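You operate a simulated robot arm through the tools that you are given. There is no shell and no other tool. Be economical: measure what you need, move in short steps, check, and stop when the job is done.

You are at the controls of a simulated two-armed robot. One attempt, no reset.

Task
Plaster the marked panel from the grey hawk and rule it off with the sliding rule.
Fine: white float, put back; open the rule latch and leave it open; rule while the coat is wet, then park the rule. A coat counts when it lies all over at full strength: go over it till it gets no stronger.

Only the result counts: the job must be done as asked and must still hold three seconds after the hand-in. Knocking over, shifting, dropping, spilling or breaking anything else fails it.

Robot
Two 7-joint arms with two-finger parallel grippers on one trunk, on a base that drives. Base frame: it is fixed to the floor where the robot stands at the start and does not move with it; the origin is under the middle of the robot, x ahead of it, y to its left, z up. Lengths are in mm, angles in degrees, forces in N, time in s.
The left shoulder is at the start at [70, 130, 991], the right one opposite. With the tool pointing down near the work surface each hand reaches from about 200 to 520 mm from the robot's upright axis, wherever it stands, measured 20 degrees to its own side. Places, roughly: grey hawk (20x20x15 cm) [900, 400, 800]; marked panel [1000, 600, 1100]; rule latch [900, 700, 1300]; sliding rule [800, 800, 1100]. Payload 1.57 kg a hand.
The TCP of each hand is the grasp point between the finger pads, 30 mm short of the fingertips. In the tool frame z runs along the fingers and y along their closing line. The gripper opens to 80 mm. The fingers are 17 mm wide and 12 mm thick; the gripper's body (40 by 82 mm) begins 80 mm behind the TCP.
Orientation is that of the tool frame in the base frame, as a unit quaternion [x, y, z, w]. With the fingers straight down and closing along the base's y, the tool's x points along the base's -x, its y along +y and its z along -z.

Tools
- The arms move only by the tool jog_arm. It takes "left_series", "right_series" or both (then of equal length, played together; a hand with none holds still); each is a list of rows, each a list of 7 numbers: the shift along the tool's x, y, z in mm, then the turn, a rotation vector about the tool's x, y, z in degrees, then the opening, from 0 (shut) to 1 (fully open). In form: [[dx, dy, dz, rx, ry, rz, claw], ...]. A call has 1 to 8 rows; each row is the pose to reach, as a shift and turn from the pose commanded when the call began, along the tool's axes at that moment. A row lasts 0.2 s, in which the tool goes at most 50 mm and 8.6 degrees; a call with a longer step from one row to the next is refused whole, and so is a gripper value outside its range. Where a pose cannot be reached the arm comes as near as it can. A force on the tool above 40 N (or 10 N above the force at the start of the call, whichever is more), or a blocked arm, ends the call early, and 0.2 s more pass. The fingers move at their own pace (about 108 mm/s each) and stop on an object; they squeeze with about 43 N. The grip force told is the motor's: it shows also when the fingers shut on nothing. Time passes only in rows, and 0.2 s behind the last, so rows that repeat a pose let the fingers close. It gives the time, the measured TCP pose, the force on the tool (base axes), the opening and the grip force at its end, in the units of the frame above (readings bear some noise), with the torque about the TCP (base axes, N m) and any sound that the robot's microphone picked up.
- Cameras (640 x 400 px; columns grow to the right, rows downward): "scene" is now at [138.3, 14.7, 1222.6]; the picture's right is [0.15, -0.99, 0.00], its down [-0.54, -0.09, -0.83] and it looks along [0.82, 0.13, -0.55] (base axes); focal length 283 px, centre (320, 200). "left" rides on the left gripper at [72, 7, -122] in its tool frame; the picture's right is [-0.09, 1.00, 0.00], its down [-0.84, -0.08, -0.54] and it looks along [-0.54, -0.05, 0.84] (tool axes); focal length 238 px, centre (320, 200). "right" rides on the right gripper at [72, -7, -122] in its tool frame; the picture's right is [0.09, 1.00, 0.00], its down [-0.84, 0.08, -0.54] and it looks along [-0.54, 0.05, 0.84] (tool axes); focal length 238 px, centre (320, 200). There is no depth. A picture from a camera that has moved, and an enlarged one, comes with that camera's place and axes in the base frame and with its lens.
- get_image(camera): a new picture of that camera. It takes no simulated time.
- move_column(by): slides the trunk up (or, below 0, down) by that many mm; the arms and the scene camera ride with it, the base frame stays. It gives what a move gives, with no picture.
- steer(legs): drives the robot by 1 to 6 legs, each [ahead, left, turn to the left] in mm, mm and degrees, along the robot's own axes; the way and the turn of a leg run together, so that a leg with both is an arc; at most 1500 mm and 180 degrees a leg. The arms and the cameras ride along, it lands a little off, and it stops where it bumps. It gives what a move gives.
- pan_tilt(pan, tilt): turns the head with the scene camera to pan (to the left, within 86 degrees either way) and tilt (down, from -29 to 69), counted from straight ahead of the robot. It gives what a move gives.
- zoom(camera, box): a new picture of the part [left, top, right, bottom] of that camera's present view, enlarged. It takes no simulated time.
- job_done(): hands the job in; it is judged then, once.

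Work in short steps. Places have to be worked out from the pictures, the camera data and where the tool is seen: move nearer, look again, correct. Check each grasp and each placing, and mend what went wrong. You have 120 turns and 92 pictures in all, those below and enlarged ones among them. Open the grippers and draw the arms clear of the work before you hand the job in, unless the task says otherwise.

The tools are called after "Request:" as a command line: name --argument value ..., lists and objects as JSON in quotes. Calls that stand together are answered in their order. jog_arm: Moves the arms, as the interface text tells. Its arguments: {"type":"object","properties":{"left_series":{"type":"array","items":{"type":"array","items":{"type":"number"}}},"right_series":{"type":"array","items":{"type":"array","items":{"type":"number"}}}},"required":[]} The other tools are called the same way: move_column (by) slides the trunk up or down; steer (legs) drives the base; pan_tilt (pan, tilt) turns the head that bears the scene camera; get_image (camera) takes a picture; zoom (camera, box) takes an enlarged picture of a part of a camera's view; job_done () hands the job in.

At the start:

```text
time: 0.0
left_eef_pos: [346.3, 180.7, 984.8]
left_orientation: [-0.001, 1.0, -0.001, 0.0]
left_ft_force: [0.0, -0.4, -0.9]
left_wrist_torque: [-0.03, -0.02, 0.01]
left_opening: 80.2
left_gripper_force: 0.0
right_eef_pos: [403.8, -167.3, 1024.7]
right_orientation: [0.001, 1.0, 0.001, 0.002]
right_ft_force: [0.3, 0.1, 0.0]
right_wrist_torque: [0.01, 0.01, -0.03]
right_opening: 80.1
right_gripper_force: 0.0
trunk travel left (down, up): [-628.0, 312.0]
robot x, y, heading: [-0.3, -0.6, 0.1]
head pan, tilt: [8.9, 33.4]
```

scene: 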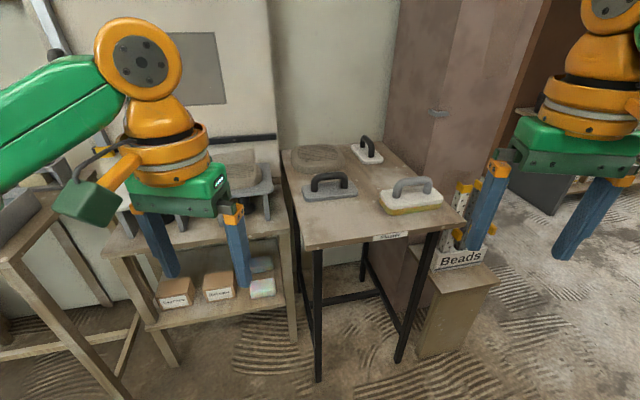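
right: 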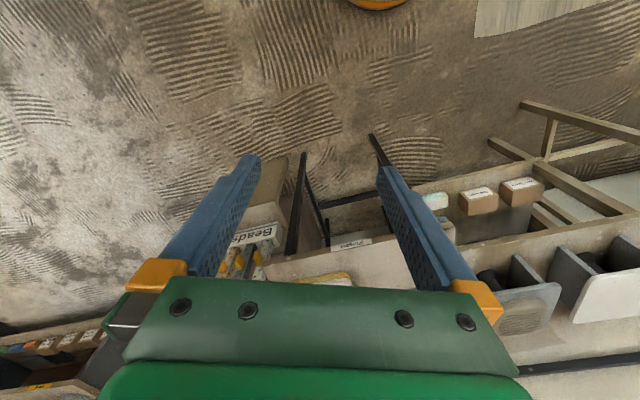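
left: 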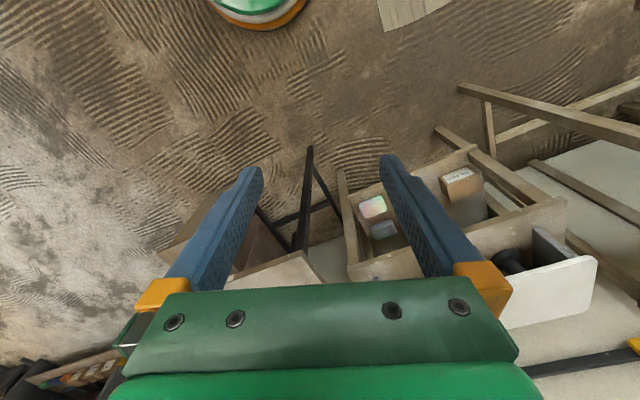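

The scene shows a table with floats straight ahead and the wall to the left behind the left arm. I pan the head left and raise it to see the panel and rule.

Request:
pan_tilt --pan 35 --tilt 10

Request:
get_image --camera "scene"

Request:
zoom --camera "scene" --box '[300, 60, 560, 300]'

```text
time: 0.9
left_eef_pos: [346.2, 181.7, 985.3]
left_orientation: [0.0, 1.0, 0.0, 0.0]
left_ft_force: [-0.7, 0.1, 0.0]
left_wrist_torque: [-0.01, -0.01, 0.03]
left_opening: 79.9
left_gripper_force: 0.0
right_eef_pos: [404.5, -168.7, 1025.3]
right_orientation: [0.001, 1.0, 0.001, 0.002]
right_ft_force: [-0.3, -0.7, -1.0]
right_wrist_torque: [-0.04, -0.01, -0.01]
right_opening: 80.1
right_gripper_force: 0.1
trunk travel left (down, up): [-628.0, 312.0]
robot x, y, heading: [-1.9, 0.3, 0.2]
head pan, tilt: [35.0, 10.0]
```

```text
88 pictures are left
camera scene: at [126.7, 54.1, 1260.2], right [0.57, -0.82, 0.0], down [-0.14, -0.1, -0.98], along [0.81, 0.56, -0.17], focal length 283 px, centre (320, 200)
```

scene: 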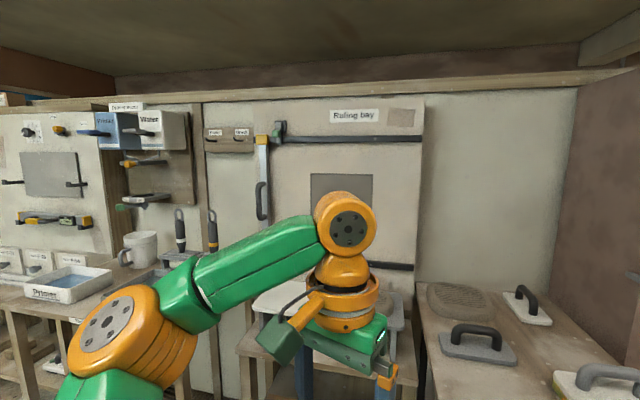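

```text
1.67 times, centred on (430, 180) of scene
camera zoom: at [126.7, 54.1, 1260.2], right [0.57, -0.82, 0.0], down [-0.14, -0.1, -0.98], along [0.81, 0.56, -0.17], focal length 471 px, centre (137, 233)
```

zoom: 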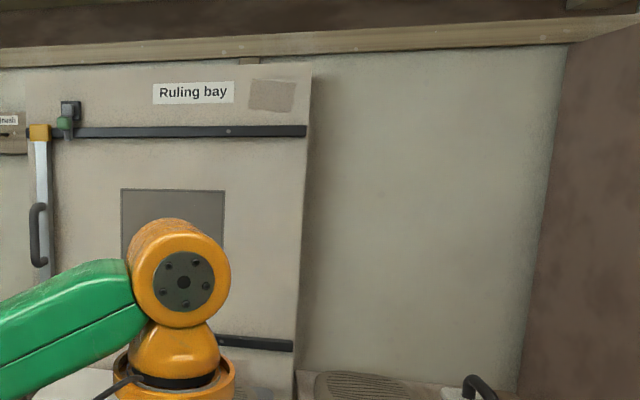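

The rule hangs vertically on rails at the left, with a green latch at the top; panel is the grey square. Now look down at the table with floats and the hawk.

Request:
pan_tilt --pan 10 --tilt 30

Request:
zoom --camera "scene" --box '[260, 80, 500, 230]'

Request:
zoom --camera "scene" --box '[100, 60, 340, 210]'

```text
time: 1.8
left_eef_pos: [346.3, 181.6, 984.8]
left_orientation: [-0.001, 1.0, 0.001, 0.0]
left_ft_force: [0.8, -0.3, 0.2]
left_wrist_torque: [-0.02, -0.04, -0.05]
left_opening: 80.2
left_gripper_force: 0.1
right_eef_pos: [404.1, -166.5, 1025.2]
right_orientation: [0.001, 1.0, 0.001, 0.002]
right_ft_force: [-0.3, 0.2, 0.6]
right_wrist_torque: [-0.02, -0.01, 0.01]
right_opening: 80.1
right_gripper_force: 0.0
trunk travel left (down, up): [-628.0, 312.0]
robot x, y, heading: [0.5, 1.0, 0.0]
head pan, tilt: [10.0, 30.0]
```

```text
2.67 times, centred on (380, 155) of scene
camera zoom: at [139.4, 16.8, 1228.0], right [0.17, -0.98, 0.0], down [-0.49, -0.09, -0.87], along [0.85, 0.15, -0.5], focal length 754 px, centre (160, 320)
```

zoom: 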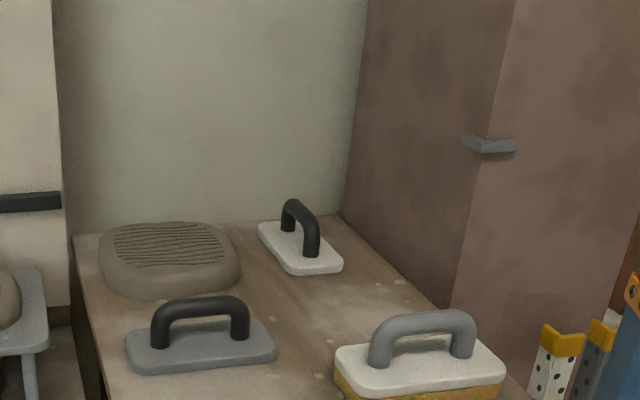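

```text
2.67 times, centred on (220, 135) of scene
camera zoom: at [139.4, 16.8, 1228.0], right [0.17, -0.98, 0.0], down [-0.49, -0.09, -0.87], along [0.85, 0.15, -0.5], focal length 754 px, centre (587, 373)
```

zoom: 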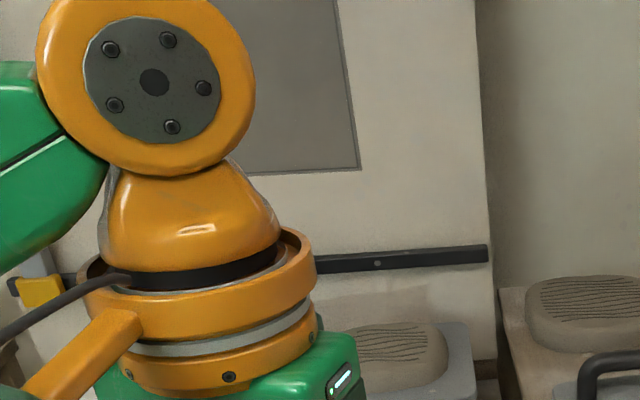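

Geometry: table and bay are both rotated about 20° to the left in the base frame (bay wall ~1135 mm away along that direction). I turn the robot to face them squarely, then look at the base clearance below.

Request:
steer --legs '[[0, 0, 20.5]]'

Request:
pan_tilt --pan 0 --tilt 40

Request:
get_image --camera "scene"

Request:
get_image --camera "left"

Request:
get_image --camera "right"

```text
time: 3.3
left_eef_pos: [261.0, 290.2, 985.1]
left_orientation: [-0.179, 0.984, 0.0, 0.0]
left_ft_force: [0.1, -0.3, -0.8]
left_wrist_torque: [-0.03, -0.02, -0.01]
left_opening: 79.7
left_gripper_force: 0.1
right_eef_pos: [437.6, -16.0, 1025.0]
right_orientation: [-0.177, 0.984, 0.001, 0.001]
right_ft_force: [-0.1, -0.8, -0.9]
right_wrist_torque: [0.02, -0.04, -0.01]
right_opening: 80.2
right_gripper_force: 0.0
trunk travel left (down, up): [-628.0, 312.0]
robot x, y, heading: [1.2, 2.6, 20.4]
head pan, tilt: [10.0, 30.0]
```

```text
time: 4.0
left_eef_pos: [260.5, 289.9, 986.5]
left_orientation: [-0.179, 0.984, 0.0, -0.001]
left_ft_force: [0.3, -0.6, 0.1]
left_wrist_torque: [0.0, -0.01, -0.01]
left_opening: 80.1
left_gripper_force: 0.0
right_eef_pos: [436.1, -15.7, 1025.2]
right_orientation: [-0.178, 0.984, 0.001, 0.002]
right_ft_force: [0.1, -0.4, 0.1]
right_wrist_torque: [-0.01, 0.02, 0.0]
right_opening: 79.9
right_gripper_force: 0.2
trunk travel left (down, up): [-628.0, 312.0]
robot x, y, heading: [0.9, 1.7, 20.4]
head pan, tilt: [0.0, 40.0]
```

```text
84 pictures are left
camera scene: at [126.8, 48.4, 1212.6], right [0.35, -0.94, 0.0], down [-0.6, -0.23, -0.77], along [0.72, 0.27, -0.64], focal length 283 px, centre (320, 200)
```

scene: 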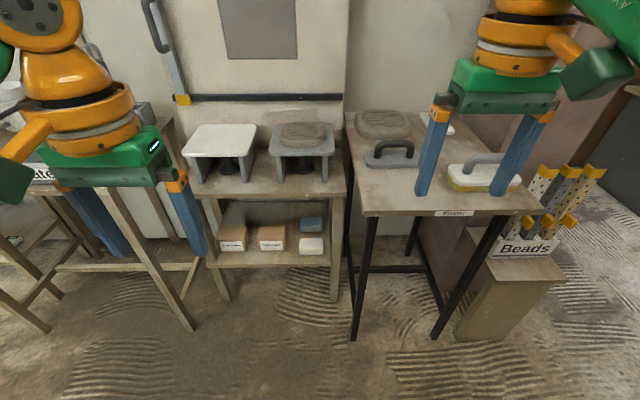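

```text
83 pictures are left
camera left: at [190.6, 272.1, 1106.3], right [-0.26, 0.96, 0.0], down [0.81, 0.22, 0.54], along [0.52, 0.14, -0.84], focal length 238 px, centre (320, 200)
```

left: 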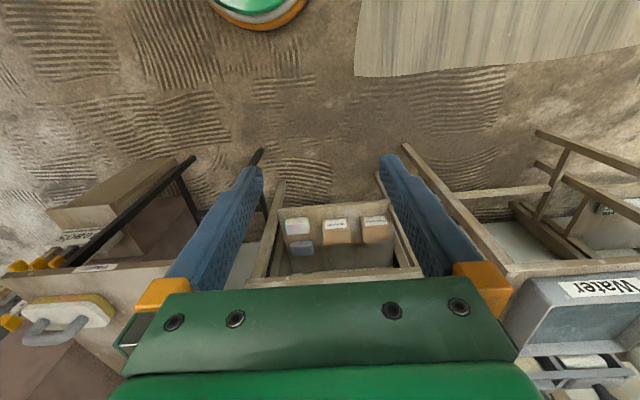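

```text
82 pictures are left
camera right: at [372.7, -47.1, 1147.0], right [-0.43, 0.9, 0.0], down [0.76, 0.36, 0.55], along [0.49, 0.24, -0.84], focal length 238 px, centre (320, 200)
```

right: 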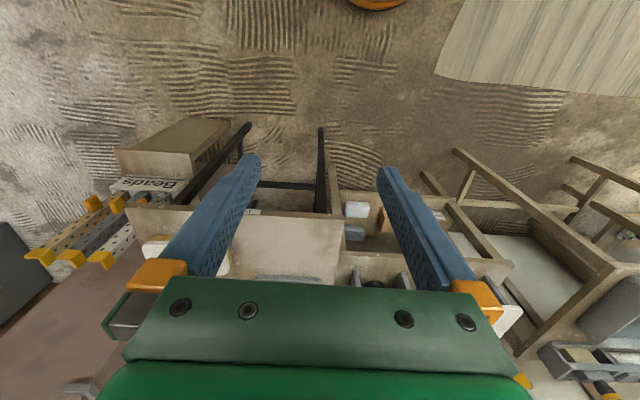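

The robot is now square with the work. The base looks ~200 mm in radius; table front edge at ~609 mm ahead, hawk stand at ~845. I drive to in front of the float table, right shoulder in line with the white float, and look.

Request:
steer --legs '[[0, -220, 0], [300, 0, 0]]'

Request:
pan_tilt --pan -8 --tilt 38

Request:
get_image --camera "scene"

Request:
get_image --camera "right"

```text
time: 7.3
left_eef_pos: [617.6, 191.3, 985.0]
left_orientation: [-0.177, 0.984, 0.0, 0.0]
left_ft_force: [-0.2, 0.2, -0.3]
left_wrist_torque: [-0.03, -0.01, 0.0]
left_opening: 80.0
left_gripper_force: 0.1
right_eef_pos: [794.8, -115.9, 1024.2]
right_orientation: [-0.176, 0.984, 0.001, 0.001]
right_ft_force: [-0.6, 0.0, -0.1]
right_wrist_torque: [0.03, 0.01, 0.0]
right_opening: 79.8
right_gripper_force: 0.1
trunk travel left (down, up): [-628.0, 312.0]
robot x, y, heading: [360.9, -98.9, 20.8]
head pan, tilt: [0.0, 40.0]
```

```text
time: 8.0
left_eef_pos: [619.5, 192.2, 985.2]
left_orientation: [-0.178, 0.984, 0.0, -0.001]
left_ft_force: [0.3, -0.4, 0.9]
left_wrist_torque: [0.01, -0.03, 0.0]
left_opening: 79.7
left_gripper_force: 0.0
right_eef_pos: [796.3, -113.9, 1025.2]
right_orientation: [-0.176, 0.984, 0.002, 0.002]
right_ft_force: [0.3, -0.3, 0.2]
right_wrist_torque: [0.0, 0.04, 0.02]
right_opening: 79.8
right_gripper_force: 0.1
trunk travel left (down, up): [-628.0, 312.0]
robot x, y, heading: [357.2, -99.8, 20.5]
head pan, tilt: [-8.0, 38.0]
```

```text
81 pictures are left
camera scene: at [490.1, -61.5, 1215.5], right [0.22, -0.98, 0.0], down [-0.6, -0.13, -0.79], along [0.77, 0.17, -0.62], focal length 283 px, centre (320, 200)
```

scene: 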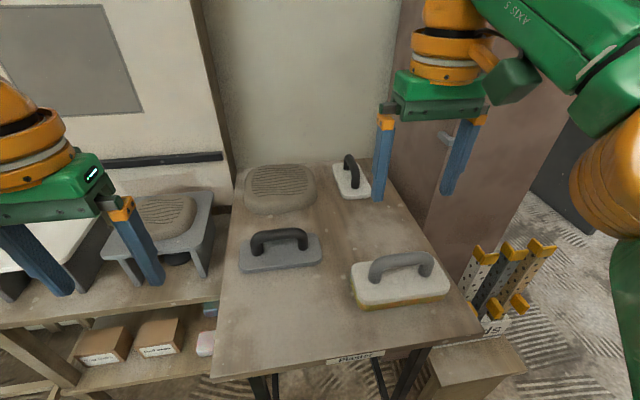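

```text
80 pictures are left
camera right: at [731.2, -146.3, 1147.0], right [-0.43, 0.9, 0.0], down [0.76, 0.36, 0.54], along [0.49, 0.24, -0.84], focal length 238 px, centre (320, 200)
```

right: 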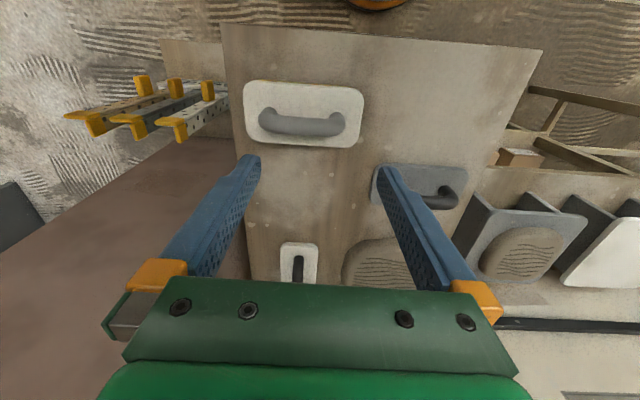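

White float handle triangulates to about [1137, -5, ~800] (≈763 mm ahead of the robot axis). Before driving closer I look straight down to see clearance of trunk/base to the table.

Request:
pan_tilt --pan -8 --tilt 69

Request:
get_image --camera "scene"

```text
time: 9.0
left_eef_pos: [618.9, 190.7, 984.2]
left_orientation: [-0.178, 0.984, 0.0, 0.0]
left_ft_force: [-0.2, 0.1, 0.9]
left_wrist_torque: [-0.03, 0.01, 0.02]
left_opening: 80.0
left_gripper_force: 0.0
right_eef_pos: [795.6, -115.9, 1025.2]
right_orientation: [-0.176, 0.984, 0.001, 0.001]
right_ft_force: [0.4, 0.1, -1.2]
right_wrist_torque: [0.01, -0.02, 0.01]
right_opening: 79.9
right_gripper_force: 0.0
trunk travel left (down, up): [-628.0, 312.0]
robot x, y, heading: [360.6, -97.9, 20.7]
head pan, tilt: [-8.0, 68.8]
```

```text
79 pictures are left
camera scene: at [460.3, -68.2, 1176.5], right [0.21, -0.98, 0.0], down [-0.91, -0.2, -0.36], along [0.35, 0.08, -0.93], focal length 283 px, centre (320, 200)
```

scene: 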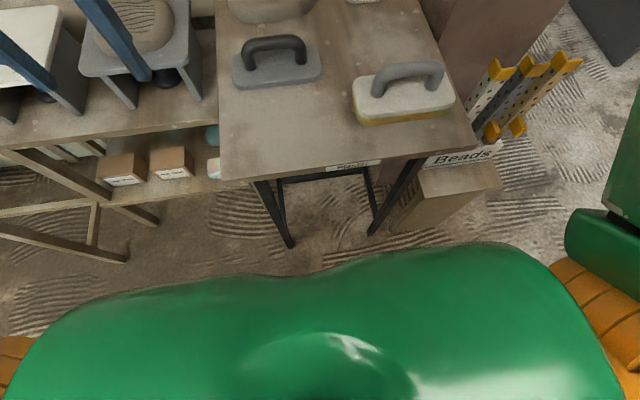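

Chest front is ~140 mm ahead of the axis and the base ~210; I can safely advance 120 mm (table legs at ~682). Then I tilt the right tool forward 45° while reaching out.

Request:
steer --legs '[[120, 0, 0]]'

Request:
jog_arm --right_series '[[-20, -5, 10, 0, -8, 0, 1], [-45, -10, 20, 0, -16, 0, 1], [-70, -15, 30, 0, -24, 0, 1], [-95, -18, 40, 0, -32, 0, 1], [-120, -18, 60, 0, -40, 0, 1], [-150, -18, 80, 0, -45, 0, 1], [-180, -18, 100, 0, -45, 0, 1]]'

Request:
get_image --camera "right"

```text
time: 10.2
left_eef_pos: [728.8, 232.4, 985.8]
left_orientation: [-0.178, 0.984, 0.0, 0.001]
left_ft_force: [-0.1, -0.3, 0.0]
left_wrist_torque: [0.01, 0.03, 0.02]
left_opening: 80.0
left_gripper_force: 0.0
right_eef_pos: [904.7, -73.1, 1024.9]
right_orientation: [-0.177, 0.984, 0.001, 0.002]
right_ft_force: [-0.1, -0.2, -0.2]
right_wrist_torque: [0.0, -0.02, 0.0]
right_opening: 80.0
right_gripper_force: 0.2
trunk travel left (down, up): [-628.0, 312.0]
robot x, y, heading: [467.6, -57.1, 20.2]
head pan, tilt: [-8.0, 68.8]
```

```text
time: 11.8
left_eef_pos: [730.9, 232.8, 984.5]
left_orientation: [-0.179, 0.984, 0.0, -0.001]
left_ft_force: [0.1, -0.1, 0.2]
left_wrist_torque: [0.02, 0.02, -0.02]
left_opening: 80.2
left_gripper_force: 0.1
right_eef_pos: [1082.3, -28.2, 924.6]
right_orientation: [-0.163, 0.909, 0.07, 0.378]
right_ft_force: [0.3, -0.6, 0.5]
right_wrist_torque: [0.03, 0.01, -0.03]
right_opening: 80.2
right_gripper_force: 0.0
trunk travel left (down, up): [-628.0, 312.0]
robot x, y, heading: [467.0, -58.9, 20.3]
head pan, tilt: [-8.0, 68.8]
```

```text
78 pictures are left
camera right: at [956.8, -81.9, 959.3], right [-0.41, 0.91, -0.06], down [0.17, 0.14, 0.98], along [0.9, 0.39, -0.21], focal length 238 px, centre (320, 200)
```

right: 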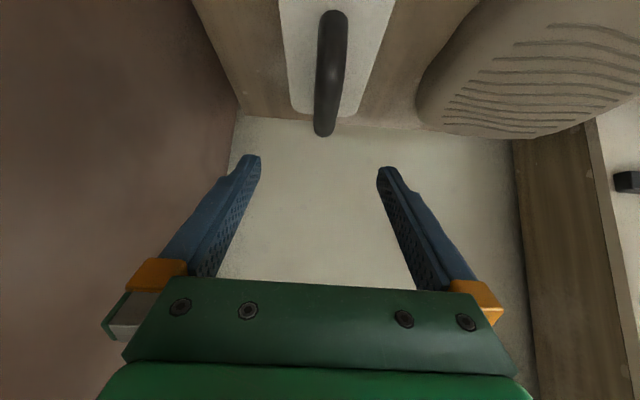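

Reach works and the tool is almost in line laterally with the handle (bar runs along the approach plane, ~u 990–1140). I move to a standoff ~60 mm before the bar and look again.

Request:
jog_arm --right_series '[[19, 3, 33, 0, 0, 0, 1], [38, 5, 65, 0, 0, 0, 1], [38, 5, 65, 0, 0, 0, 1]]'

Request:
get_image --camera "right"

Request:
pan_tilt --pan -12 --tilt 38

Request:
zoom --camera "scene" --box '[230, 80, 470, 230]'

```text
time: 12.6
left_eef_pos: [729.9, 233.0, 986.1]
left_orientation: [-0.178, 0.984, 0.0, -0.001]
left_ft_force: [-0.1, 0.0, 0.0]
left_wrist_torque: [0.02, 0.03, 0.01]
left_opening: 79.9
left_gripper_force: 0.2
right_eef_pos: [1097.0, -16.4, 852.1]
right_orientation: [-0.163, 0.908, 0.069, 0.379]
right_ft_force: [-0.3, 0.3, -0.2]
right_wrist_torque: [0.01, 0.03, -0.02]
right_opening: 79.8
right_gripper_force: 0.0
trunk travel left (down, up): [-628.0, 312.0]
robot x, y, heading: [466.3, -56.0, 20.3]
head pan, tilt: [-8.0, 68.8]
```

```text
77 pictures are left
camera right: at [971.9, -70.2, 888.0], right [-0.41, 0.91, -0.06], down [0.16, 0.14, 0.98], along [0.9, 0.39, -0.21], focal length 238 px, centre (320, 200)
```

right: 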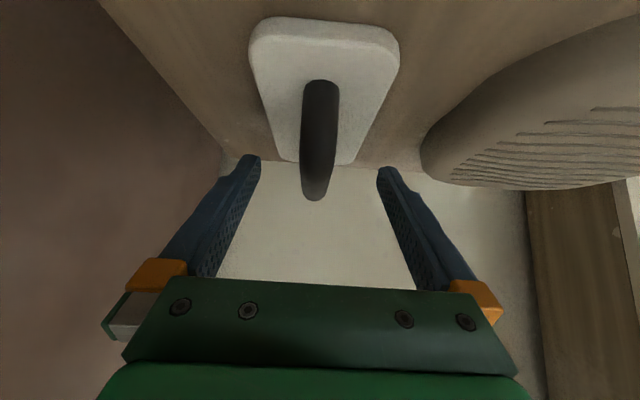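

```text
time: 13.6
left_eef_pos: [730.7, 232.0, 985.5]
left_orientation: [-0.178, 0.984, 0.0, 0.001]
left_ft_force: [0.1, 0.3, 0.2]
left_wrist_torque: [0.04, -0.01, 0.01]
left_opening: 79.9
left_gripper_force: 0.0
right_eef_pos: [1098.8, -15.9, 853.2]
right_orientation: [-0.162, 0.909, 0.068, 0.378]
right_ft_force: [-0.8, 0.3, -0.2]
right_wrist_torque: [0.02, -0.01, 0.03]
right_opening: 80.1
right_gripper_force: 0.0
trunk travel left (down, up): [-628.0, 312.0]
robot x, y, heading: [466.3, -58.0, 20.2]
head pan, tilt: [-12.0, 38.0]
```

```text
2.67 times, centred on (350, 155) of scene
camera zoom: at [601.4, -26.6, 1215.5], right [0.15, -0.99, 0.0], down [-0.61, -0.09, -0.79], along [0.78, 0.12, -0.62], focal length 754 px, centre (240, 320)
```

zoom: 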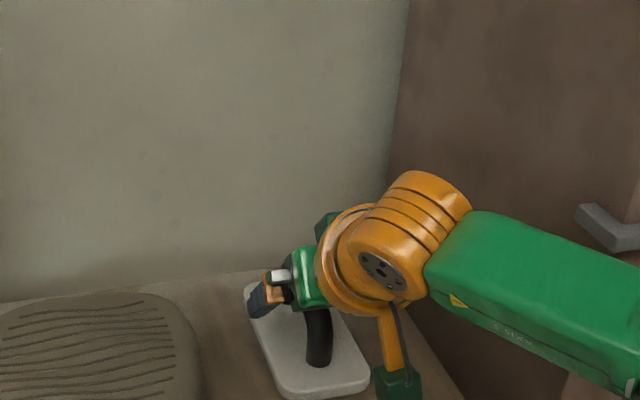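

Combining the two wrist views: bar centre ≈ 25 mm ahead and 17 mm below the TCP (z≈835), lateral is centred. I advance ~28 mm along the tool and close.

Request:
jog_arm --right_series '[[-6, 0, 28, 0, 0, 0, 1], [-6, 0, 28, 0, 0, 0, 1], [-6, 0, 28, 0, 0, 0, 0], [-6, 0, 28, 0, 0, 0, 0], [-6, 0, 28, 0, 0, 0, 0]]'

Request:
get_image --camera "right"

```text
time: 14.8
left_eef_pos: [730.1, 232.8, 985.2]
left_orientation: [-0.178, 0.984, 0.0, 0.0]
left_ft_force: [0.0, -0.6, 0.4]
left_wrist_torque: [0.01, 0.02, 0.03]
left_opening: 79.7
left_gripper_force: 0.0
right_eef_pos: [1120.4, -8.3, 837.2]
right_orientation: [-0.163, 0.909, 0.068, 0.379]
right_ft_force: [0.0, -0.9, 1.1]
right_wrist_torque: [0.03, -0.1, 0.07]
right_opening: 21.7
right_gripper_force: 35.0
trunk travel left (down, up): [-628.0, 312.0]
robot x, y, heading: [471.6, -57.4, 20.4]
head pan, tilt: [-12.0, 38.0]
```

```text
75 pictures are left
camera right: at [995.1, -61.4, 872.1], right [-0.41, 0.91, -0.06], down [0.17, 0.14, 0.98], along [0.9, 0.39, -0.21], focal length 238 px, centre (320, 200)
```

right: 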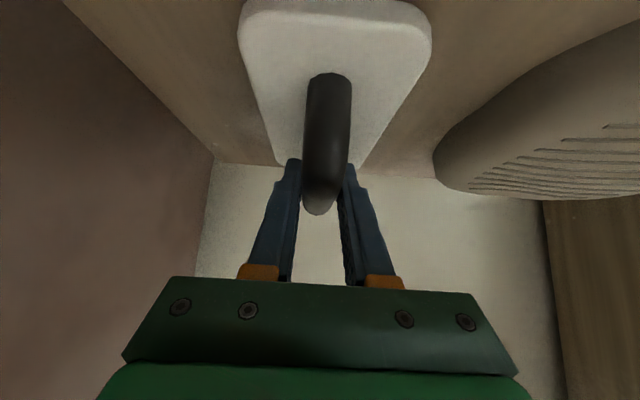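

Firm grip at 21.7 mm; put-back pose noted: TCP [1120.4, -8.3, 837.2]. I lift 100 mm straight up and draw back.

Request:
jog_arm --right_series '[[-15, 0, -15, 0, 0, 0, 0], [-40, 0, -40, 0, 0, 0, 0], [-71, 0, -71, 0, 0, 0, 0], [-36, 0, -106, 0, 0, 0, 0], [0, 0, -141, 0, 0, 0, 0], [35, 0, -177, 0, 0, 0, 0]]'

Request:
get_image --camera "scene"

Request:
get_image --camera "right"

```text
refused: row 5 steps farther than a row can; nothing moved
```

```text
74 pictures are left
camera scene: at [601.1, -26.7, 1215.6], right [0.15, -0.99, 0.0], down [-0.61, -0.09, -0.79], along [0.78, 0.12, -0.62], focal length 283 px, centre (320, 200)
```

scene: 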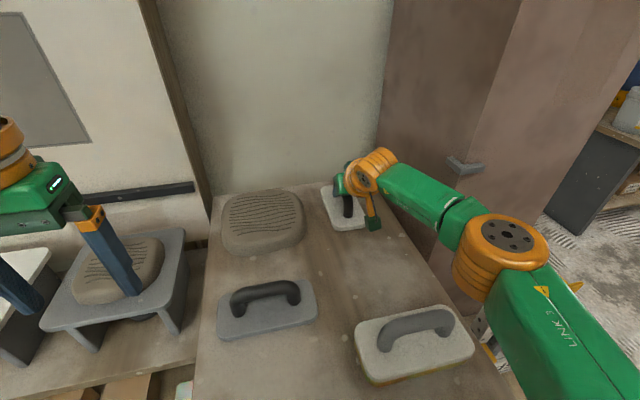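

```text
73 pictures are left
camera right: at [995.1, -61.4, 872.1], right [-0.41, 0.91, -0.06], down [0.17, 0.14, 0.98], along [0.9, 0.39, -0.21], focal length 238 px, centre (320, 200)
```

right: 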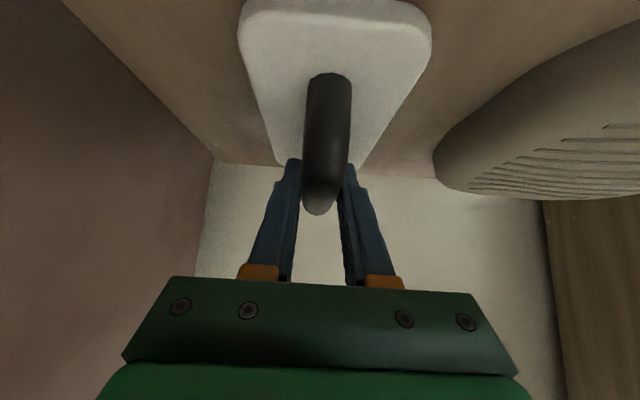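

A step was marginally too long; same motion with shorter steps.

Request:
jog_arm --right_series '[[-12, 0, -12, 0, 0, 0, 0], [-40, 0, -40, 0, 0, 0, 0], [-71, 0, -71, 0, 0, 0, 0], [-38, 0, -104, 0, 0, 0, 0], [-5, 0, -137, 0, 0, 0, 0], [28, 0, -170, 0, 0, 0, 0]]'

Request:
get_image --camera "scene"

Request:
get_image --camera "right"

```text
time: 16.2
left_eef_pos: [729.2, 231.2, 985.3]
left_orientation: [-0.178, 0.984, 0.001, 0.002]
left_ft_force: [-1.2, -0.7, 0.5]
left_wrist_torque: [0.02, -0.02, 0.03]
left_opening: 79.9
left_gripper_force: 0.0
right_eef_pos: [987.9, -58.0, 936.6]
right_orientation: [-0.161, 0.909, 0.069, 0.379]
right_ft_force: [-1.3, 0.5, 0.4]
right_wrist_torque: [0.01, -0.03, 0.0]
right_opening: 0.3
right_gripper_force: 21.2
trunk travel left (down, up): [-628.0, 312.0]
robot x, y, heading: [469.2, -60.5, 20.1]
head pan, tilt: [-12.0, 38.0]
```

```text
72 pictures are left
camera scene: at [600.3, -27.4, 1215.7], right [0.15, -0.99, 0.0], down [-0.61, -0.09, -0.79], along [0.78, 0.12, -0.61], focal length 283 px, centre (320, 200)
```

scene: 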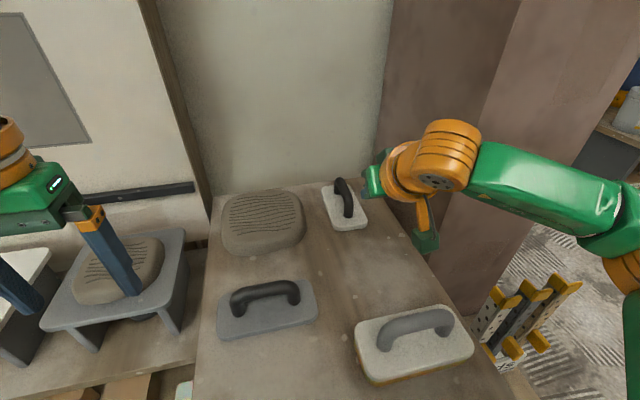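

```text
71 pictures are left
camera right: at [862.1, -111.7, 971.9], right [-0.4, 0.91, -0.06], down [0.16, 0.14, 0.98], along [0.9, 0.38, -0.21], focal length 238 px, centre (320, 200)
```

right: 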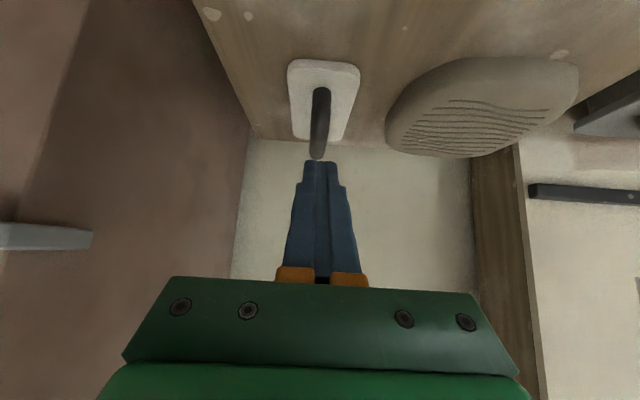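

The float slipped out of the fingers (opening 0.3) and still stands at its spot. Geometry says the bar was at the TCP, so I regrip a little deeper and will lift slowly, checking.

Request:
jog_arm --right_series '[[0, 0, 0, 0, 0, 0, 1], [-33, 0, 33, 0, 0, 0, 1], [-66, 0, 66, 0, 0, 0, 1], [-99, 0, 99, 0, 0, 0, 1], [-70, 0, 128, 0, 0, 0, 1], [-45, 0, 153, 0, 0, 0, 1], [-21, 0, 177, 0, 0, 0, 1]]'

Request:
jog_arm --right_series '[[0, 0, 0, 0, 0, 0, 0], [0, 0, 0, 0, 0, 0, 0], [0, 0, 0, 0, 0, 0, 0], [0, 0, 0, 0, 0, 0, 0]]'

Request:
get_image --camera "right"

Request:
zoom --camera "scene" --box '[280, 120, 440, 240]'

```text
time: 17.8
left_eef_pos: [730.1, 232.2, 984.5]
left_orientation: [-0.178, 0.984, 0.0, 0.0]
left_ft_force: [-0.5, 0.0, 1.2]
left_wrist_torque: [0.0, 0.03, 0.02]
left_opening: 80.1
left_gripper_force: 0.0
right_eef_pos: [1119.0, -6.8, 825.6]
right_orientation: [-0.164, 0.909, 0.069, 0.378]
right_ft_force: [-0.6, 0.7, -0.4]
right_wrist_torque: [-0.01, -0.05, 0.0]
right_opening: 80.0
right_gripper_force: 0.1
trunk travel left (down, up): [-628.0, 312.0]
robot x, y, heading: [471.0, -60.6, 20.1]
head pan, tilt: [-12.0, 38.0]
```

```text
time: 18.8
left_eef_pos: [728.4, 231.7, 984.9]
left_orientation: [-0.179, 0.984, 0.0, 0.0]
left_ft_force: [-0.3, 0.3, 0.6]
left_wrist_torque: [0.02, 0.0, 0.01]
left_opening: 80.0
left_gripper_force: 0.0
right_eef_pos: [1119.3, -8.6, 826.2]
right_orientation: [-0.163, 0.909, 0.069, 0.378]
right_ft_force: [-0.5, 0.7, 0.2]
right_wrist_torque: [0.04, -0.07, 0.01]
right_opening: 21.1
right_gripper_force: 34.6
trunk travel left (down, up): [-628.0, 312.0]
robot x, y, heading: [468.6, -57.0, 20.5]
head pan, tilt: [-12.0, 38.0]
```

```text
70 pictures are left
camera right: at [993.8, -61.6, 861.5], right [-0.41, 0.91, -0.06], down [0.17, 0.14, 0.98], along [0.9, 0.39, -0.21], focal length 238 px, centre (320, 200)
```

right: 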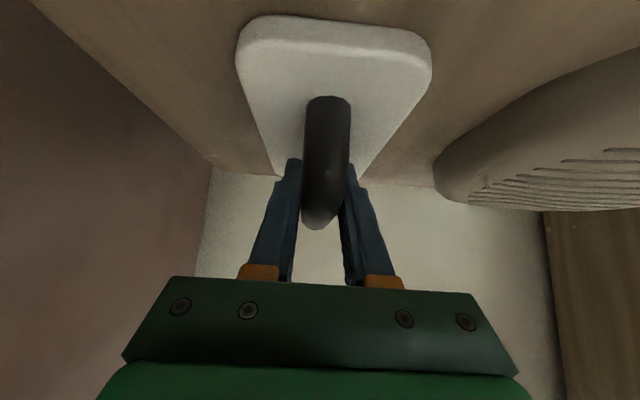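

```text
3.33 times, centred on (360, 180) of scene
camera zoom: at [601.6, -26.6, 1215.5], right [0.15, -0.99, 0.0], down [-0.61, -0.09, -0.79], along [0.78, 0.12, -0.62], focal length 942 px, centre (187, 267)
```

zoom: 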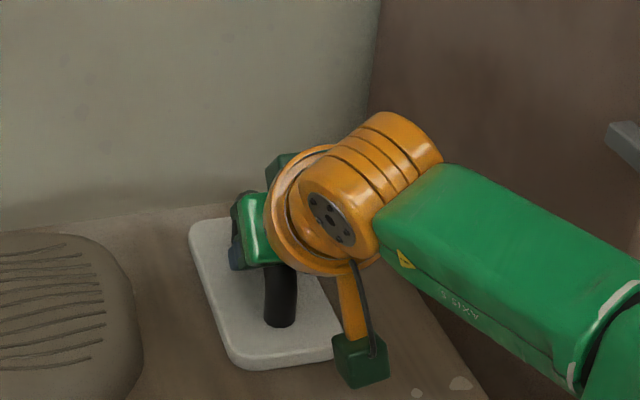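

Gripped at 21.1 with the TCP 11 mm lower. Slow test lift of 25 mm.

Request:
jog_arm --right_series '[[-2, 0, -2, 0, 0, 0, 0], [-4, 0, -4, 0, 0, 0, 0], [-7, 0, -7, 0, 0, 0, 0], [-10, 0, -10, 0, 0, 0, 0], [-14, 0, -14, 0, 0, 0, 0], [-18, 0, -18, 0, 0, 0, 0]]'

Request:
get_image --camera "right"

```text
time: 20.2
left_eef_pos: [730.0, 232.4, 984.7]
left_orientation: [-0.177, 0.984, 0.0, 0.001]
left_ft_force: [0.1, 0.4, -0.4]
left_wrist_torque: [-0.01, 0.03, -0.01]
left_opening: 80.1
left_gripper_force: 0.1
right_eef_pos: [1119.6, -7.7, 853.9]
right_orientation: [-0.163, 0.909, 0.069, 0.378]
right_ft_force: [0.2, -0.3, -1.3]
right_wrist_torque: [0.01, -0.01, 0.03]
right_opening: 21.2
right_gripper_force: 34.1
trunk travel left (down, up): [-628.0, 312.0]
robot x, y, heading: [468.7, -58.2, 20.3]
head pan, tilt: [-12.0, 38.0]
```

```text
68 pictures are left
camera right: at [995.0, -62.3, 888.4], right [-0.41, 0.91, -0.06], down [0.17, 0.14, 0.98], along [0.9, 0.39, -0.21], focal length 238 px, centre (320, 200)
```

right: 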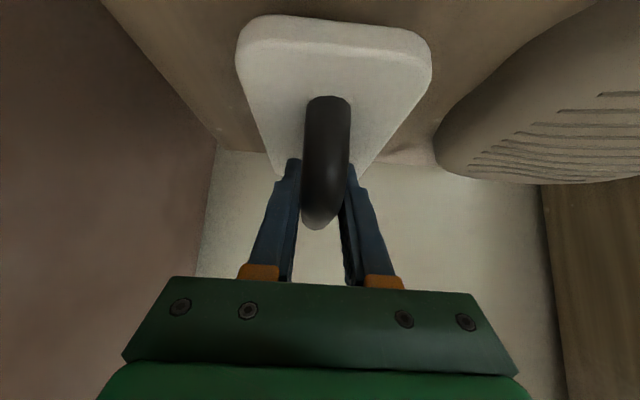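

The float is lifted and fixed in the hand. I raise another 60 mm and draw back slowly.

Request:
jog_arm --right_series '[[-8, 0, -8, 0, 0, 0, 0], [-20, 0, -20, 0, 0, 0, 0], [-32, 0, -32, 0, 0, 0, 0], [-44, 0, -44, 0, 0, 0, 0], [-40, 0, -58, 0, 0, 0, 0], [-26, 0, -72, 0, 0, 0, 0], [-10, 0, -88, 0, 0, 0, 0], [6, 0, -104, 0, 0, 0, 0]]'

Request:
jog_arm --right_series '[[10, 0, -10, 0, 0, 0, 0], [25, 0, -25, 0, 0, 0, 0], [42, 0, -42, 0, 0, 0, 0], [59, 0, -59, 0, 0, 0, 0], [70, 0, -70, 0, 0, 0, 0]]'

Request:
get_image --camera "right"

```text
time: 22.0
left_eef_pos: [729.1, 233.3, 984.7]
left_orientation: [-0.177, 0.984, 0.0, 0.0]
left_ft_force: [0.9, -0.4, -0.1]
left_wrist_torque: [0.01, -0.02, 0.03]
left_opening: 80.1
left_gripper_force: 0.0
right_eef_pos: [1047.7, -35.6, 923.2]
right_orientation: [-0.162, 0.909, 0.069, 0.379]
right_ft_force: [-0.3, 0.0, -1.6]
right_wrist_torque: [0.01, 0.0, 0.02]
right_opening: 21.2
right_gripper_force: 34.7
trunk travel left (down, up): [-628.0, 312.0]
robot x, y, heading: [466.0, -56.9, 20.4]
head pan, tilt: [-12.0, 38.0]
```

```text
time: 23.2
left_eef_pos: [730.7, 231.7, 984.1]
left_orientation: [-0.178, 0.984, -0.001, 0.0]
left_ft_force: [-0.8, -0.3, -0.2]
left_wrist_torque: [0.0, -0.02, 0.02]
left_opening: 80.0
left_gripper_force: 0.0
right_eef_pos: [954.3, -70.4, 922.2]
right_orientation: [-0.164, 0.909, 0.069, 0.378]
right_ft_force: [-0.2, 1.1, -0.9]
right_wrist_torque: [-0.01, -0.01, -0.01]
right_opening: 21.1
right_gripper_force: 34.5
trunk travel left (down, up): [-628.0, 312.0]
robot x, y, heading: [468.2, -57.9, 20.6]
head pan, tilt: [-12.0, 38.0]
```

```text
67 pictures are left
camera right: at [828.2, -123.9, 957.3], right [-0.41, 0.91, -0.06], down [0.17, 0.14, 0.98], along [0.9, 0.39, -0.21], focal length 238 px, centre (320, 200)
```

right: 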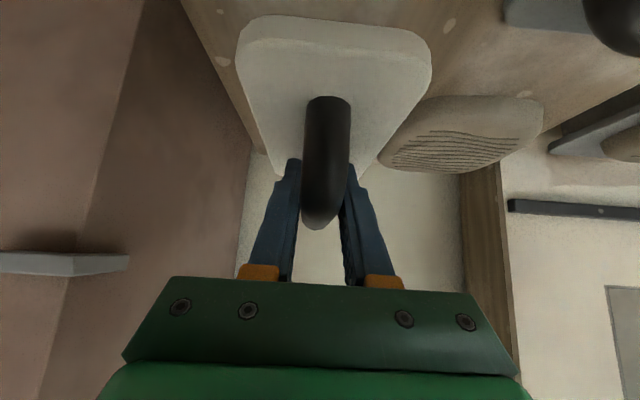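

The float is secure. I raise the trunk 100 mm for clearance, back off, and shift left to face the bay; then look.

Request:
move_column --by 100

Request:
steer --legs '[[-120, 0, 0], [0, 400, 0]]'

Request:
pan_tilt --pan 10 --tilt 20

Request:
get_image --camera "scene"

Request:
get_image --camera "left"

```text
time: 24.5
left_eef_pos: [730.5, 233.0, 1084.5]
left_orientation: [-0.178, 0.984, 0.0, -0.001]
left_ft_force: [0.2, -0.2, -0.3]
left_wrist_torque: [0.0, 0.05, -0.01]
left_opening: 80.1
left_gripper_force: 0.0
right_eef_pos: [954.7, -68.6, 1022.4]
right_orientation: [-0.163, 0.909, 0.069, 0.378]
right_ft_force: [-0.1, -0.6, -1.2]
right_wrist_torque: [-0.01, -0.02, -0.01]
right_opening: 21.1
right_gripper_force: 34.3
trunk travel left (down, up): [-728.0, 212.0]
robot x, y, heading: [472.5, -60.0, 20.3]
head pan, tilt: [-12.0, 38.0]
```

```text
time: 27.9
left_eef_pos: [476.3, 566.7, 1085.3]
left_orientation: [-0.177, 0.984, 0.001, 0.0]
left_ft_force: [0.6, 0.3, 1.0]
left_wrist_torque: [-0.01, 0.0, -0.02]
left_opening: 79.9
left_gripper_force: 0.1
right_eef_pos: [700.1, 264.8, 1022.1]
right_orientation: [-0.162, 0.909, 0.068, 0.378]
right_ft_force: [-0.3, 0.4, -1.5]
right_wrist_torque: [-0.02, 0.05, -0.01]
right_opening: 21.4
right_gripper_force: 34.4
trunk travel left (down, up): [-728.0, 212.0]
robot x, y, heading: [216.0, 281.5, 20.4]
head pan, tilt: [-12.0, 38.0]
```

```text
time: 28.7
left_eef_pos: [475.8, 569.3, 1085.1]
left_orientation: [-0.177, 0.984, 0.0, 0.0]
left_ft_force: [0.0, -0.2, 0.3]
left_wrist_torque: [0.0, -0.01, 0.03]
left_opening: 80.0
left_gripper_force: 0.1
right_eef_pos: [700.3, 265.4, 1021.5]
right_orientation: [-0.162, 0.909, 0.068, 0.378]
right_ft_force: [-0.2, 0.0, -1.8]
right_wrist_torque: [0.01, -0.01, 0.0]
right_opening: 21.2
right_gripper_force: 34.4
trunk travel left (down, up): [-728.0, 212.0]
robot x, y, heading: [211.4, 278.7, 20.4]
head pan, tilt: [10.0, 20.0]
```

```text
66 pictures are left
camera scene: at [342.3, 344.0, 1343.8], right [0.5, -0.86, 0.0], down [-0.3, -0.17, -0.94], along [0.81, 0.47, -0.34], focal length 283 px, centre (320, 200)
```

scene: 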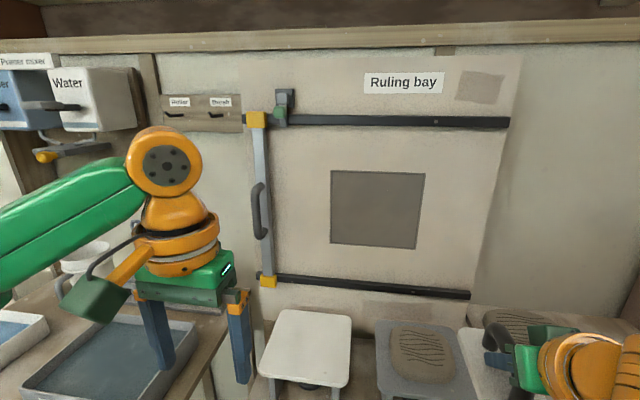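

```text
65 pictures are left
camera left: at [406.1, 550.1, 1206.3], right [-0.26, 0.97, 0.0], down [0.81, 0.22, 0.54], along [0.52, 0.14, -0.84], focal length 238 px, centre (320, 200)
```

left: 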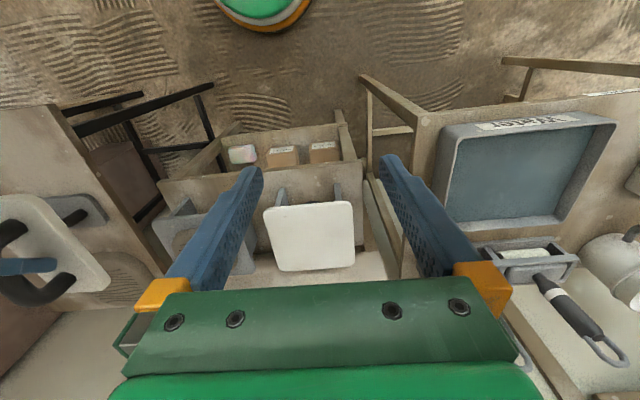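

Located (work frame): panel ≈ 230×205 mm centred v≈178, z≈1065; latch v≈403, z≈1328; rule handle v≈475, z≈1063; grey hawk centre ≈ (u 940, v 66), plate z≈787. Zoom on the latch and rule before approaching.

Request:
zoom --camera "scene" --box '[230, 70, 350, 145]'

Request:
zoom --camera "scene" --box '[220, 90, 440, 300]'

```text
5.33 times, centred on (290, 108) of scene
camera zoom: at [342.3, 344.0, 1343.8], right [0.5, -0.86, 0.0], down [-0.3, -0.17, -0.94], along [0.81, 0.47, -0.34], focal length 1507 px, centre (480, 693)
```

zoom: 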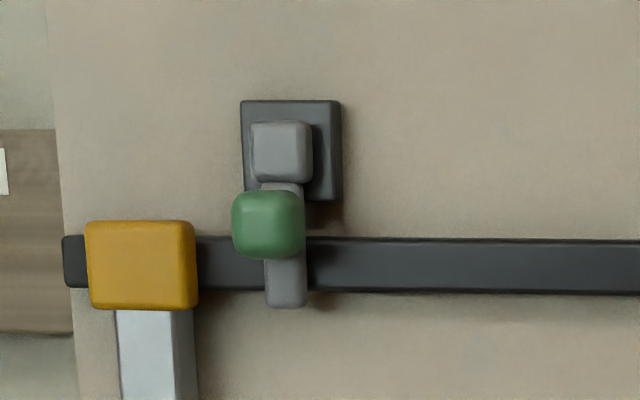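

```text
1.90 times, centred on (330, 195) of scene
camera zoom: at [342.3, 344.0, 1343.8], right [0.5, -0.86, 0.0], down [-0.3, -0.17, -0.94], along [0.81, 0.47, -0.34], focal length 538 px, centre (301, 210)
```

zoom: 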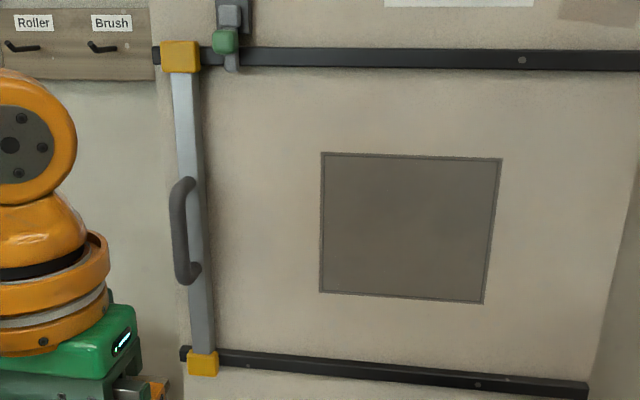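

The latch is an arm hanging from a pivot block with a green knob, blocking the rail to the right of the rule. I advance 240 mm and turn the left tool horizontal (pointing at the wall) while raising it.

Request:
steer --legs '[[240, 0, 0]]'

Request:
jog_arm --left_series '[[5, 0, -20, 0, -8.2, 0, 1], [10, 0, -40, 0, -16.4, 0, 1], [15, 0, -60, 0, -24.6, 0, 1], [20, 0, -80, 0, -32.8, 0, 1], [20, 0, -100, 0, -41, 0, 1], [20, 0, -120, 0, -49.2, 0, 1], [20, 0, -140, 0, -57.4, 0, 1], [20, 0, -160, 0, -65.6, 0, 1]]'

```text
time: 30.5
left_eef_pos: [699.1, 652.8, 1085.3]
left_orientation: [-0.179, 0.984, 0.0, 0.001]
left_ft_force: [0.9, -0.4, 0.4]
left_wrist_torque: [-0.01, 0.01, -0.03]
left_opening: 80.1
left_gripper_force: 0.1
right_eef_pos: [923.9, 350.1, 1023.4]
right_orientation: [-0.163, 0.908, 0.069, 0.379]
right_ft_force: [-0.9, 0.1, -1.0]
right_wrist_torque: [0.01, 0.03, 0.0]
right_opening: 21.3
right_gripper_force: 34.2
trunk travel left (down, up): [-728.0, 212.0]
robot x, y, heading: [440.4, 358.6, 20.4]
head pan, tilt: [10.0, 20.0]
```

```text
time: 32.3
left_eef_pos: [680.6, 645.1, 1245.4]
left_orientation: [-0.15, 0.827, 0.096, 0.534]
left_ft_force: [0.1, 0.0, 1.2]
left_wrist_torque: [-0.01, -0.04, 0.0]
left_opening: 79.9
left_gripper_force: 0.0
right_eef_pos: [925.4, 351.2, 1022.0]
right_orientation: [-0.163, 0.909, 0.069, 0.378]
right_ft_force: [0.3, 0.2, -1.9]
right_wrist_torque: [-0.02, 0.0, 0.0]
right_opening: 21.1
right_gripper_force: 34.6
trunk travel left (down, up): [-728.0, 212.0]
robot x, y, heading: [436.3, 362.4, 20.2]
head pan, tilt: [10.0, 20.0]
```

Finishing the rotation to horizontal and moving to a standoff in front of the knob (u≈993, v≈400, z≈1310).

Request:
jog_arm --left_series '[[-28, 8, 23, 0, -6, 0, 1], [-56, 17, 46, 0, -12, 0, 1], [-85, 25, 69, 0, -18, 0, 1], [-113, 34, 92, 0, -24.4, 0, 1], [-113, 34, 92, 0, -24.4, 0, 1]]'

Request:
get_image --camera "left"

Request:
get_image --camera "scene"

```text
time: 33.5
left_eef_pos: [790.7, 723.4, 1310.2]
left_orientation: [-0.126, 0.695, 0.126, 0.697]
left_ft_force: [0.1, 0.5, -0.3]
left_wrist_torque: [-0.05, 0.02, -0.03]
left_opening: 80.0
left_gripper_force: 0.0
right_eef_pos: [924.8, 351.0, 1022.8]
right_orientation: [-0.163, 0.909, 0.069, 0.378]
right_ft_force: [0.3, 0.9, -1.9]
right_wrist_torque: [0.0, 0.0, -0.03]
right_opening: 21.3
right_gripper_force: 34.4
trunk travel left (down, up): [-728.0, 212.0]
robot x, y, heading: [435.1, 361.9, 20.5]
head pan, tilt: [10.0, 20.0]
```

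```text
62 pictures are left
camera left: at [674.5, 686.8, 1237.8], right [-0.35, 0.93, 0.09], down [-0.48, -0.26, 0.84], along [0.8, 0.25, 0.54], focal length 238 px, centre (320, 200)
```

left: 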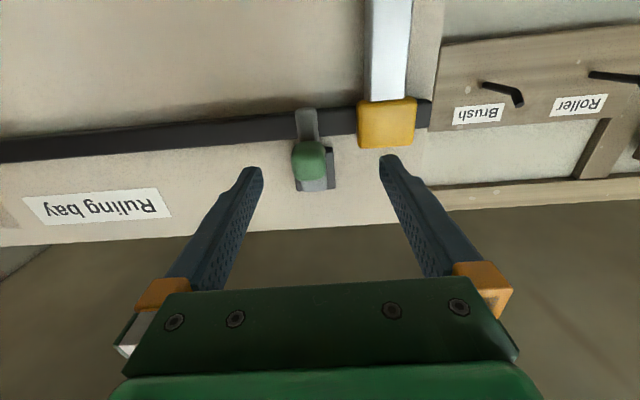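

```text
61 pictures are left
camera scene: at [567.4, 427.7, 1344.0], right [0.51, -0.86, 0.0], down [-0.3, -0.17, -0.94], along [0.81, 0.48, -0.34], focal length 283 px, centre (320, 200)
```

scene: 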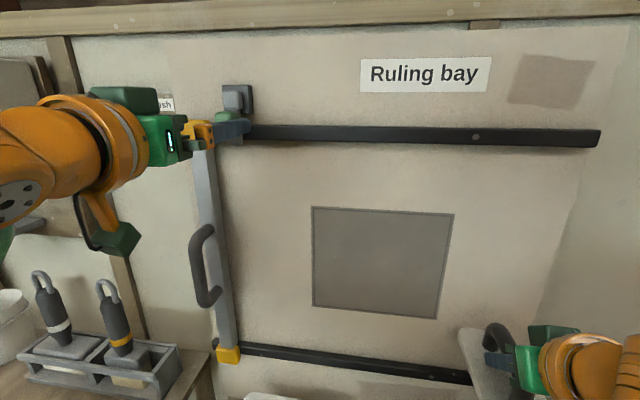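

Knob triangulates to (u 1050, v 392, z 1316). I narrow the opening so the finger clears the yellow bracket and approach the knob.

Request:
jog_arm --left_series '[[-3, -8, 0, 0, 0, 0, 0.6], [-5, -8, 15, 0, 0, 0, 0.6], [-5, -8, 30, 0, 0, 0, 0.6], [-5, -8, 45, 0, 0, 0, 0.6]]'

Request:
get_image --camera "left"

Request:
zoom --camera "scene" --box '[160, 70, 300, 180]'

```text
time: 34.5
left_eef_pos: [838.5, 732.1, 1314.9]
left_orientation: [-0.126, 0.696, 0.126, 0.695]
left_ft_force: [-0.2, -0.7, -0.2]
left_wrist_torque: [0.01, 0.01, -0.02]
left_opening: 48.0
left_gripper_force: 0.0
right_eef_pos: [925.6, 351.3, 1021.4]
right_orientation: [-0.163, 0.909, 0.069, 0.378]
right_ft_force: [0.6, 0.2, -0.7]
right_wrist_torque: [0.01, 0.02, 0.0]
right_opening: 21.1
right_gripper_force: 34.3
trunk travel left (down, up): [-728.0, 212.0]
robot x, y, heading: [443.3, 366.5, 20.6]
head pan, tilt: [10.0, 20.0]
```

```text
60 pictures are left
camera left: at [720.9, 695.6, 1241.8], right [-0.35, 0.93, 0.09], down [-0.48, -0.26, 0.84], along [0.81, 0.25, 0.54], focal length 238 px, centre (320, 200)
```

left: 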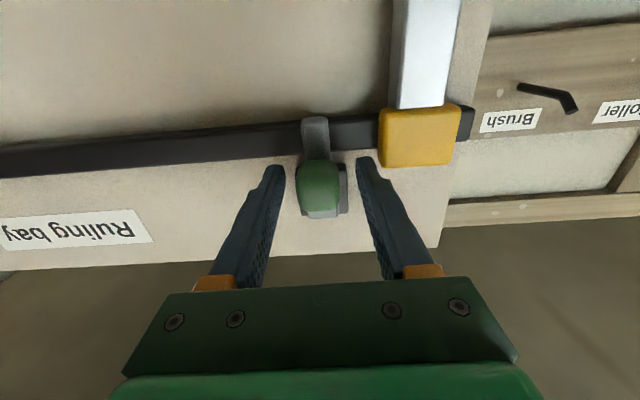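

```text
3.64 times, centred on (230, 125) of scene
camera zoom: at [568.7, 427.9, 1343.8], right [0.51, -0.86, 0.0], down [-0.3, -0.17, -0.94], along [0.81, 0.48, -0.34], focal length 1028 px, centre (647, 473)
```

zoom: 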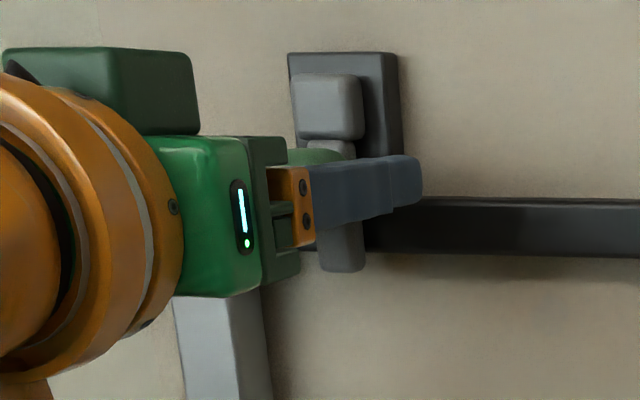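

The knob sits centred between the fingers just beyond the TCP. I advance 6 mm and close.

Request:
jog_arm --left_series '[[0, 0, 6, 0, 0, 0, 0.6], [0, 0, 6, 0, 0, 0, 0], [0, 0, 6, 0, 0, 0, 0], [0, 0, 6, 0, 0, 0, 0]]'

Request:
get_image --camera "left"

```text
time: 35.5
left_eef_pos: [842.1, 732.2, 1313.5]
left_orientation: [-0.127, 0.696, 0.126, 0.696]
left_ft_force: [0.6, -0.7, 0.6]
left_wrist_torque: [0.06, -0.15, 1.13]
left_opening: 26.0
left_gripper_force: 37.6
right_eef_pos: [924.6, 350.6, 1021.2]
right_orientation: [-0.163, 0.909, 0.069, 0.378]
right_ft_force: [-0.4, 0.1, -1.2]
right_wrist_torque: [0.0, 0.0, 0.0]
right_opening: 21.1
right_gripper_force: 34.1
trunk travel left (down, up): [-728.0, 212.0]
robot x, y, heading: [440.1, 366.7, 20.2]
head pan, tilt: [10.0, 20.0]
```

```text
58 pictures are left
camera left: at [725.6, 696.4, 1242.1], right [-0.35, 0.93, 0.09], down [-0.48, -0.26, 0.84], along [0.8, 0.25, 0.54], focal length 238 px, centre (320, 200)
```

left: 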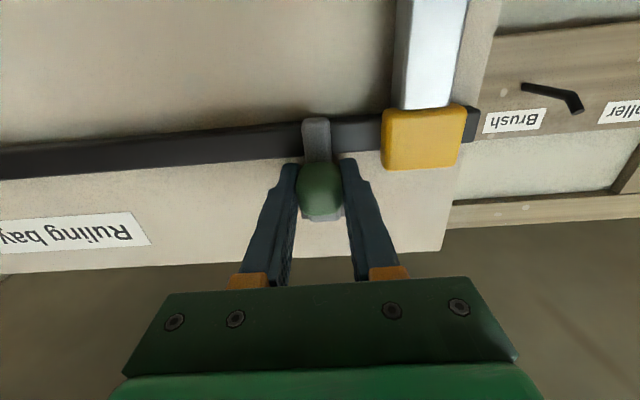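

Gripped at 26 mm. I test which way it moves: first a small sideways move to the right with slight lift (swing about the pivot above).

Request:
jog_arm --left_series '[[0, -4, 0, 0, 0, 0, 0], [-1, -8, 0, 0, 0, 0, 0]]'

```text
time: 36.1
left_eef_pos: [843.1, 732.8, 1315.1]
left_orientation: [-0.129, 0.696, 0.125, 0.695]
left_ft_force: [-6.7, 5.0, -10.0]
left_wrist_torque: [0.06, -0.6, 0.95]
left_opening: 26.0
left_gripper_force: 37.1
right_eef_pos: [923.3, 355.5, 1022.9]
right_orientation: [-0.164, 0.909, 0.067, 0.378]
right_ft_force: [0.6, -0.9, -1.7]
right_wrist_torque: [-0.02, -0.01, 0.04]
right_opening: 20.8
right_gripper_force: 34.0
trunk travel left (down, up): [-728.0, 212.0]
robot x, y, heading: [438.3, 362.5, 20.5]
head pan, tilt: [10.0, 20.0]
```

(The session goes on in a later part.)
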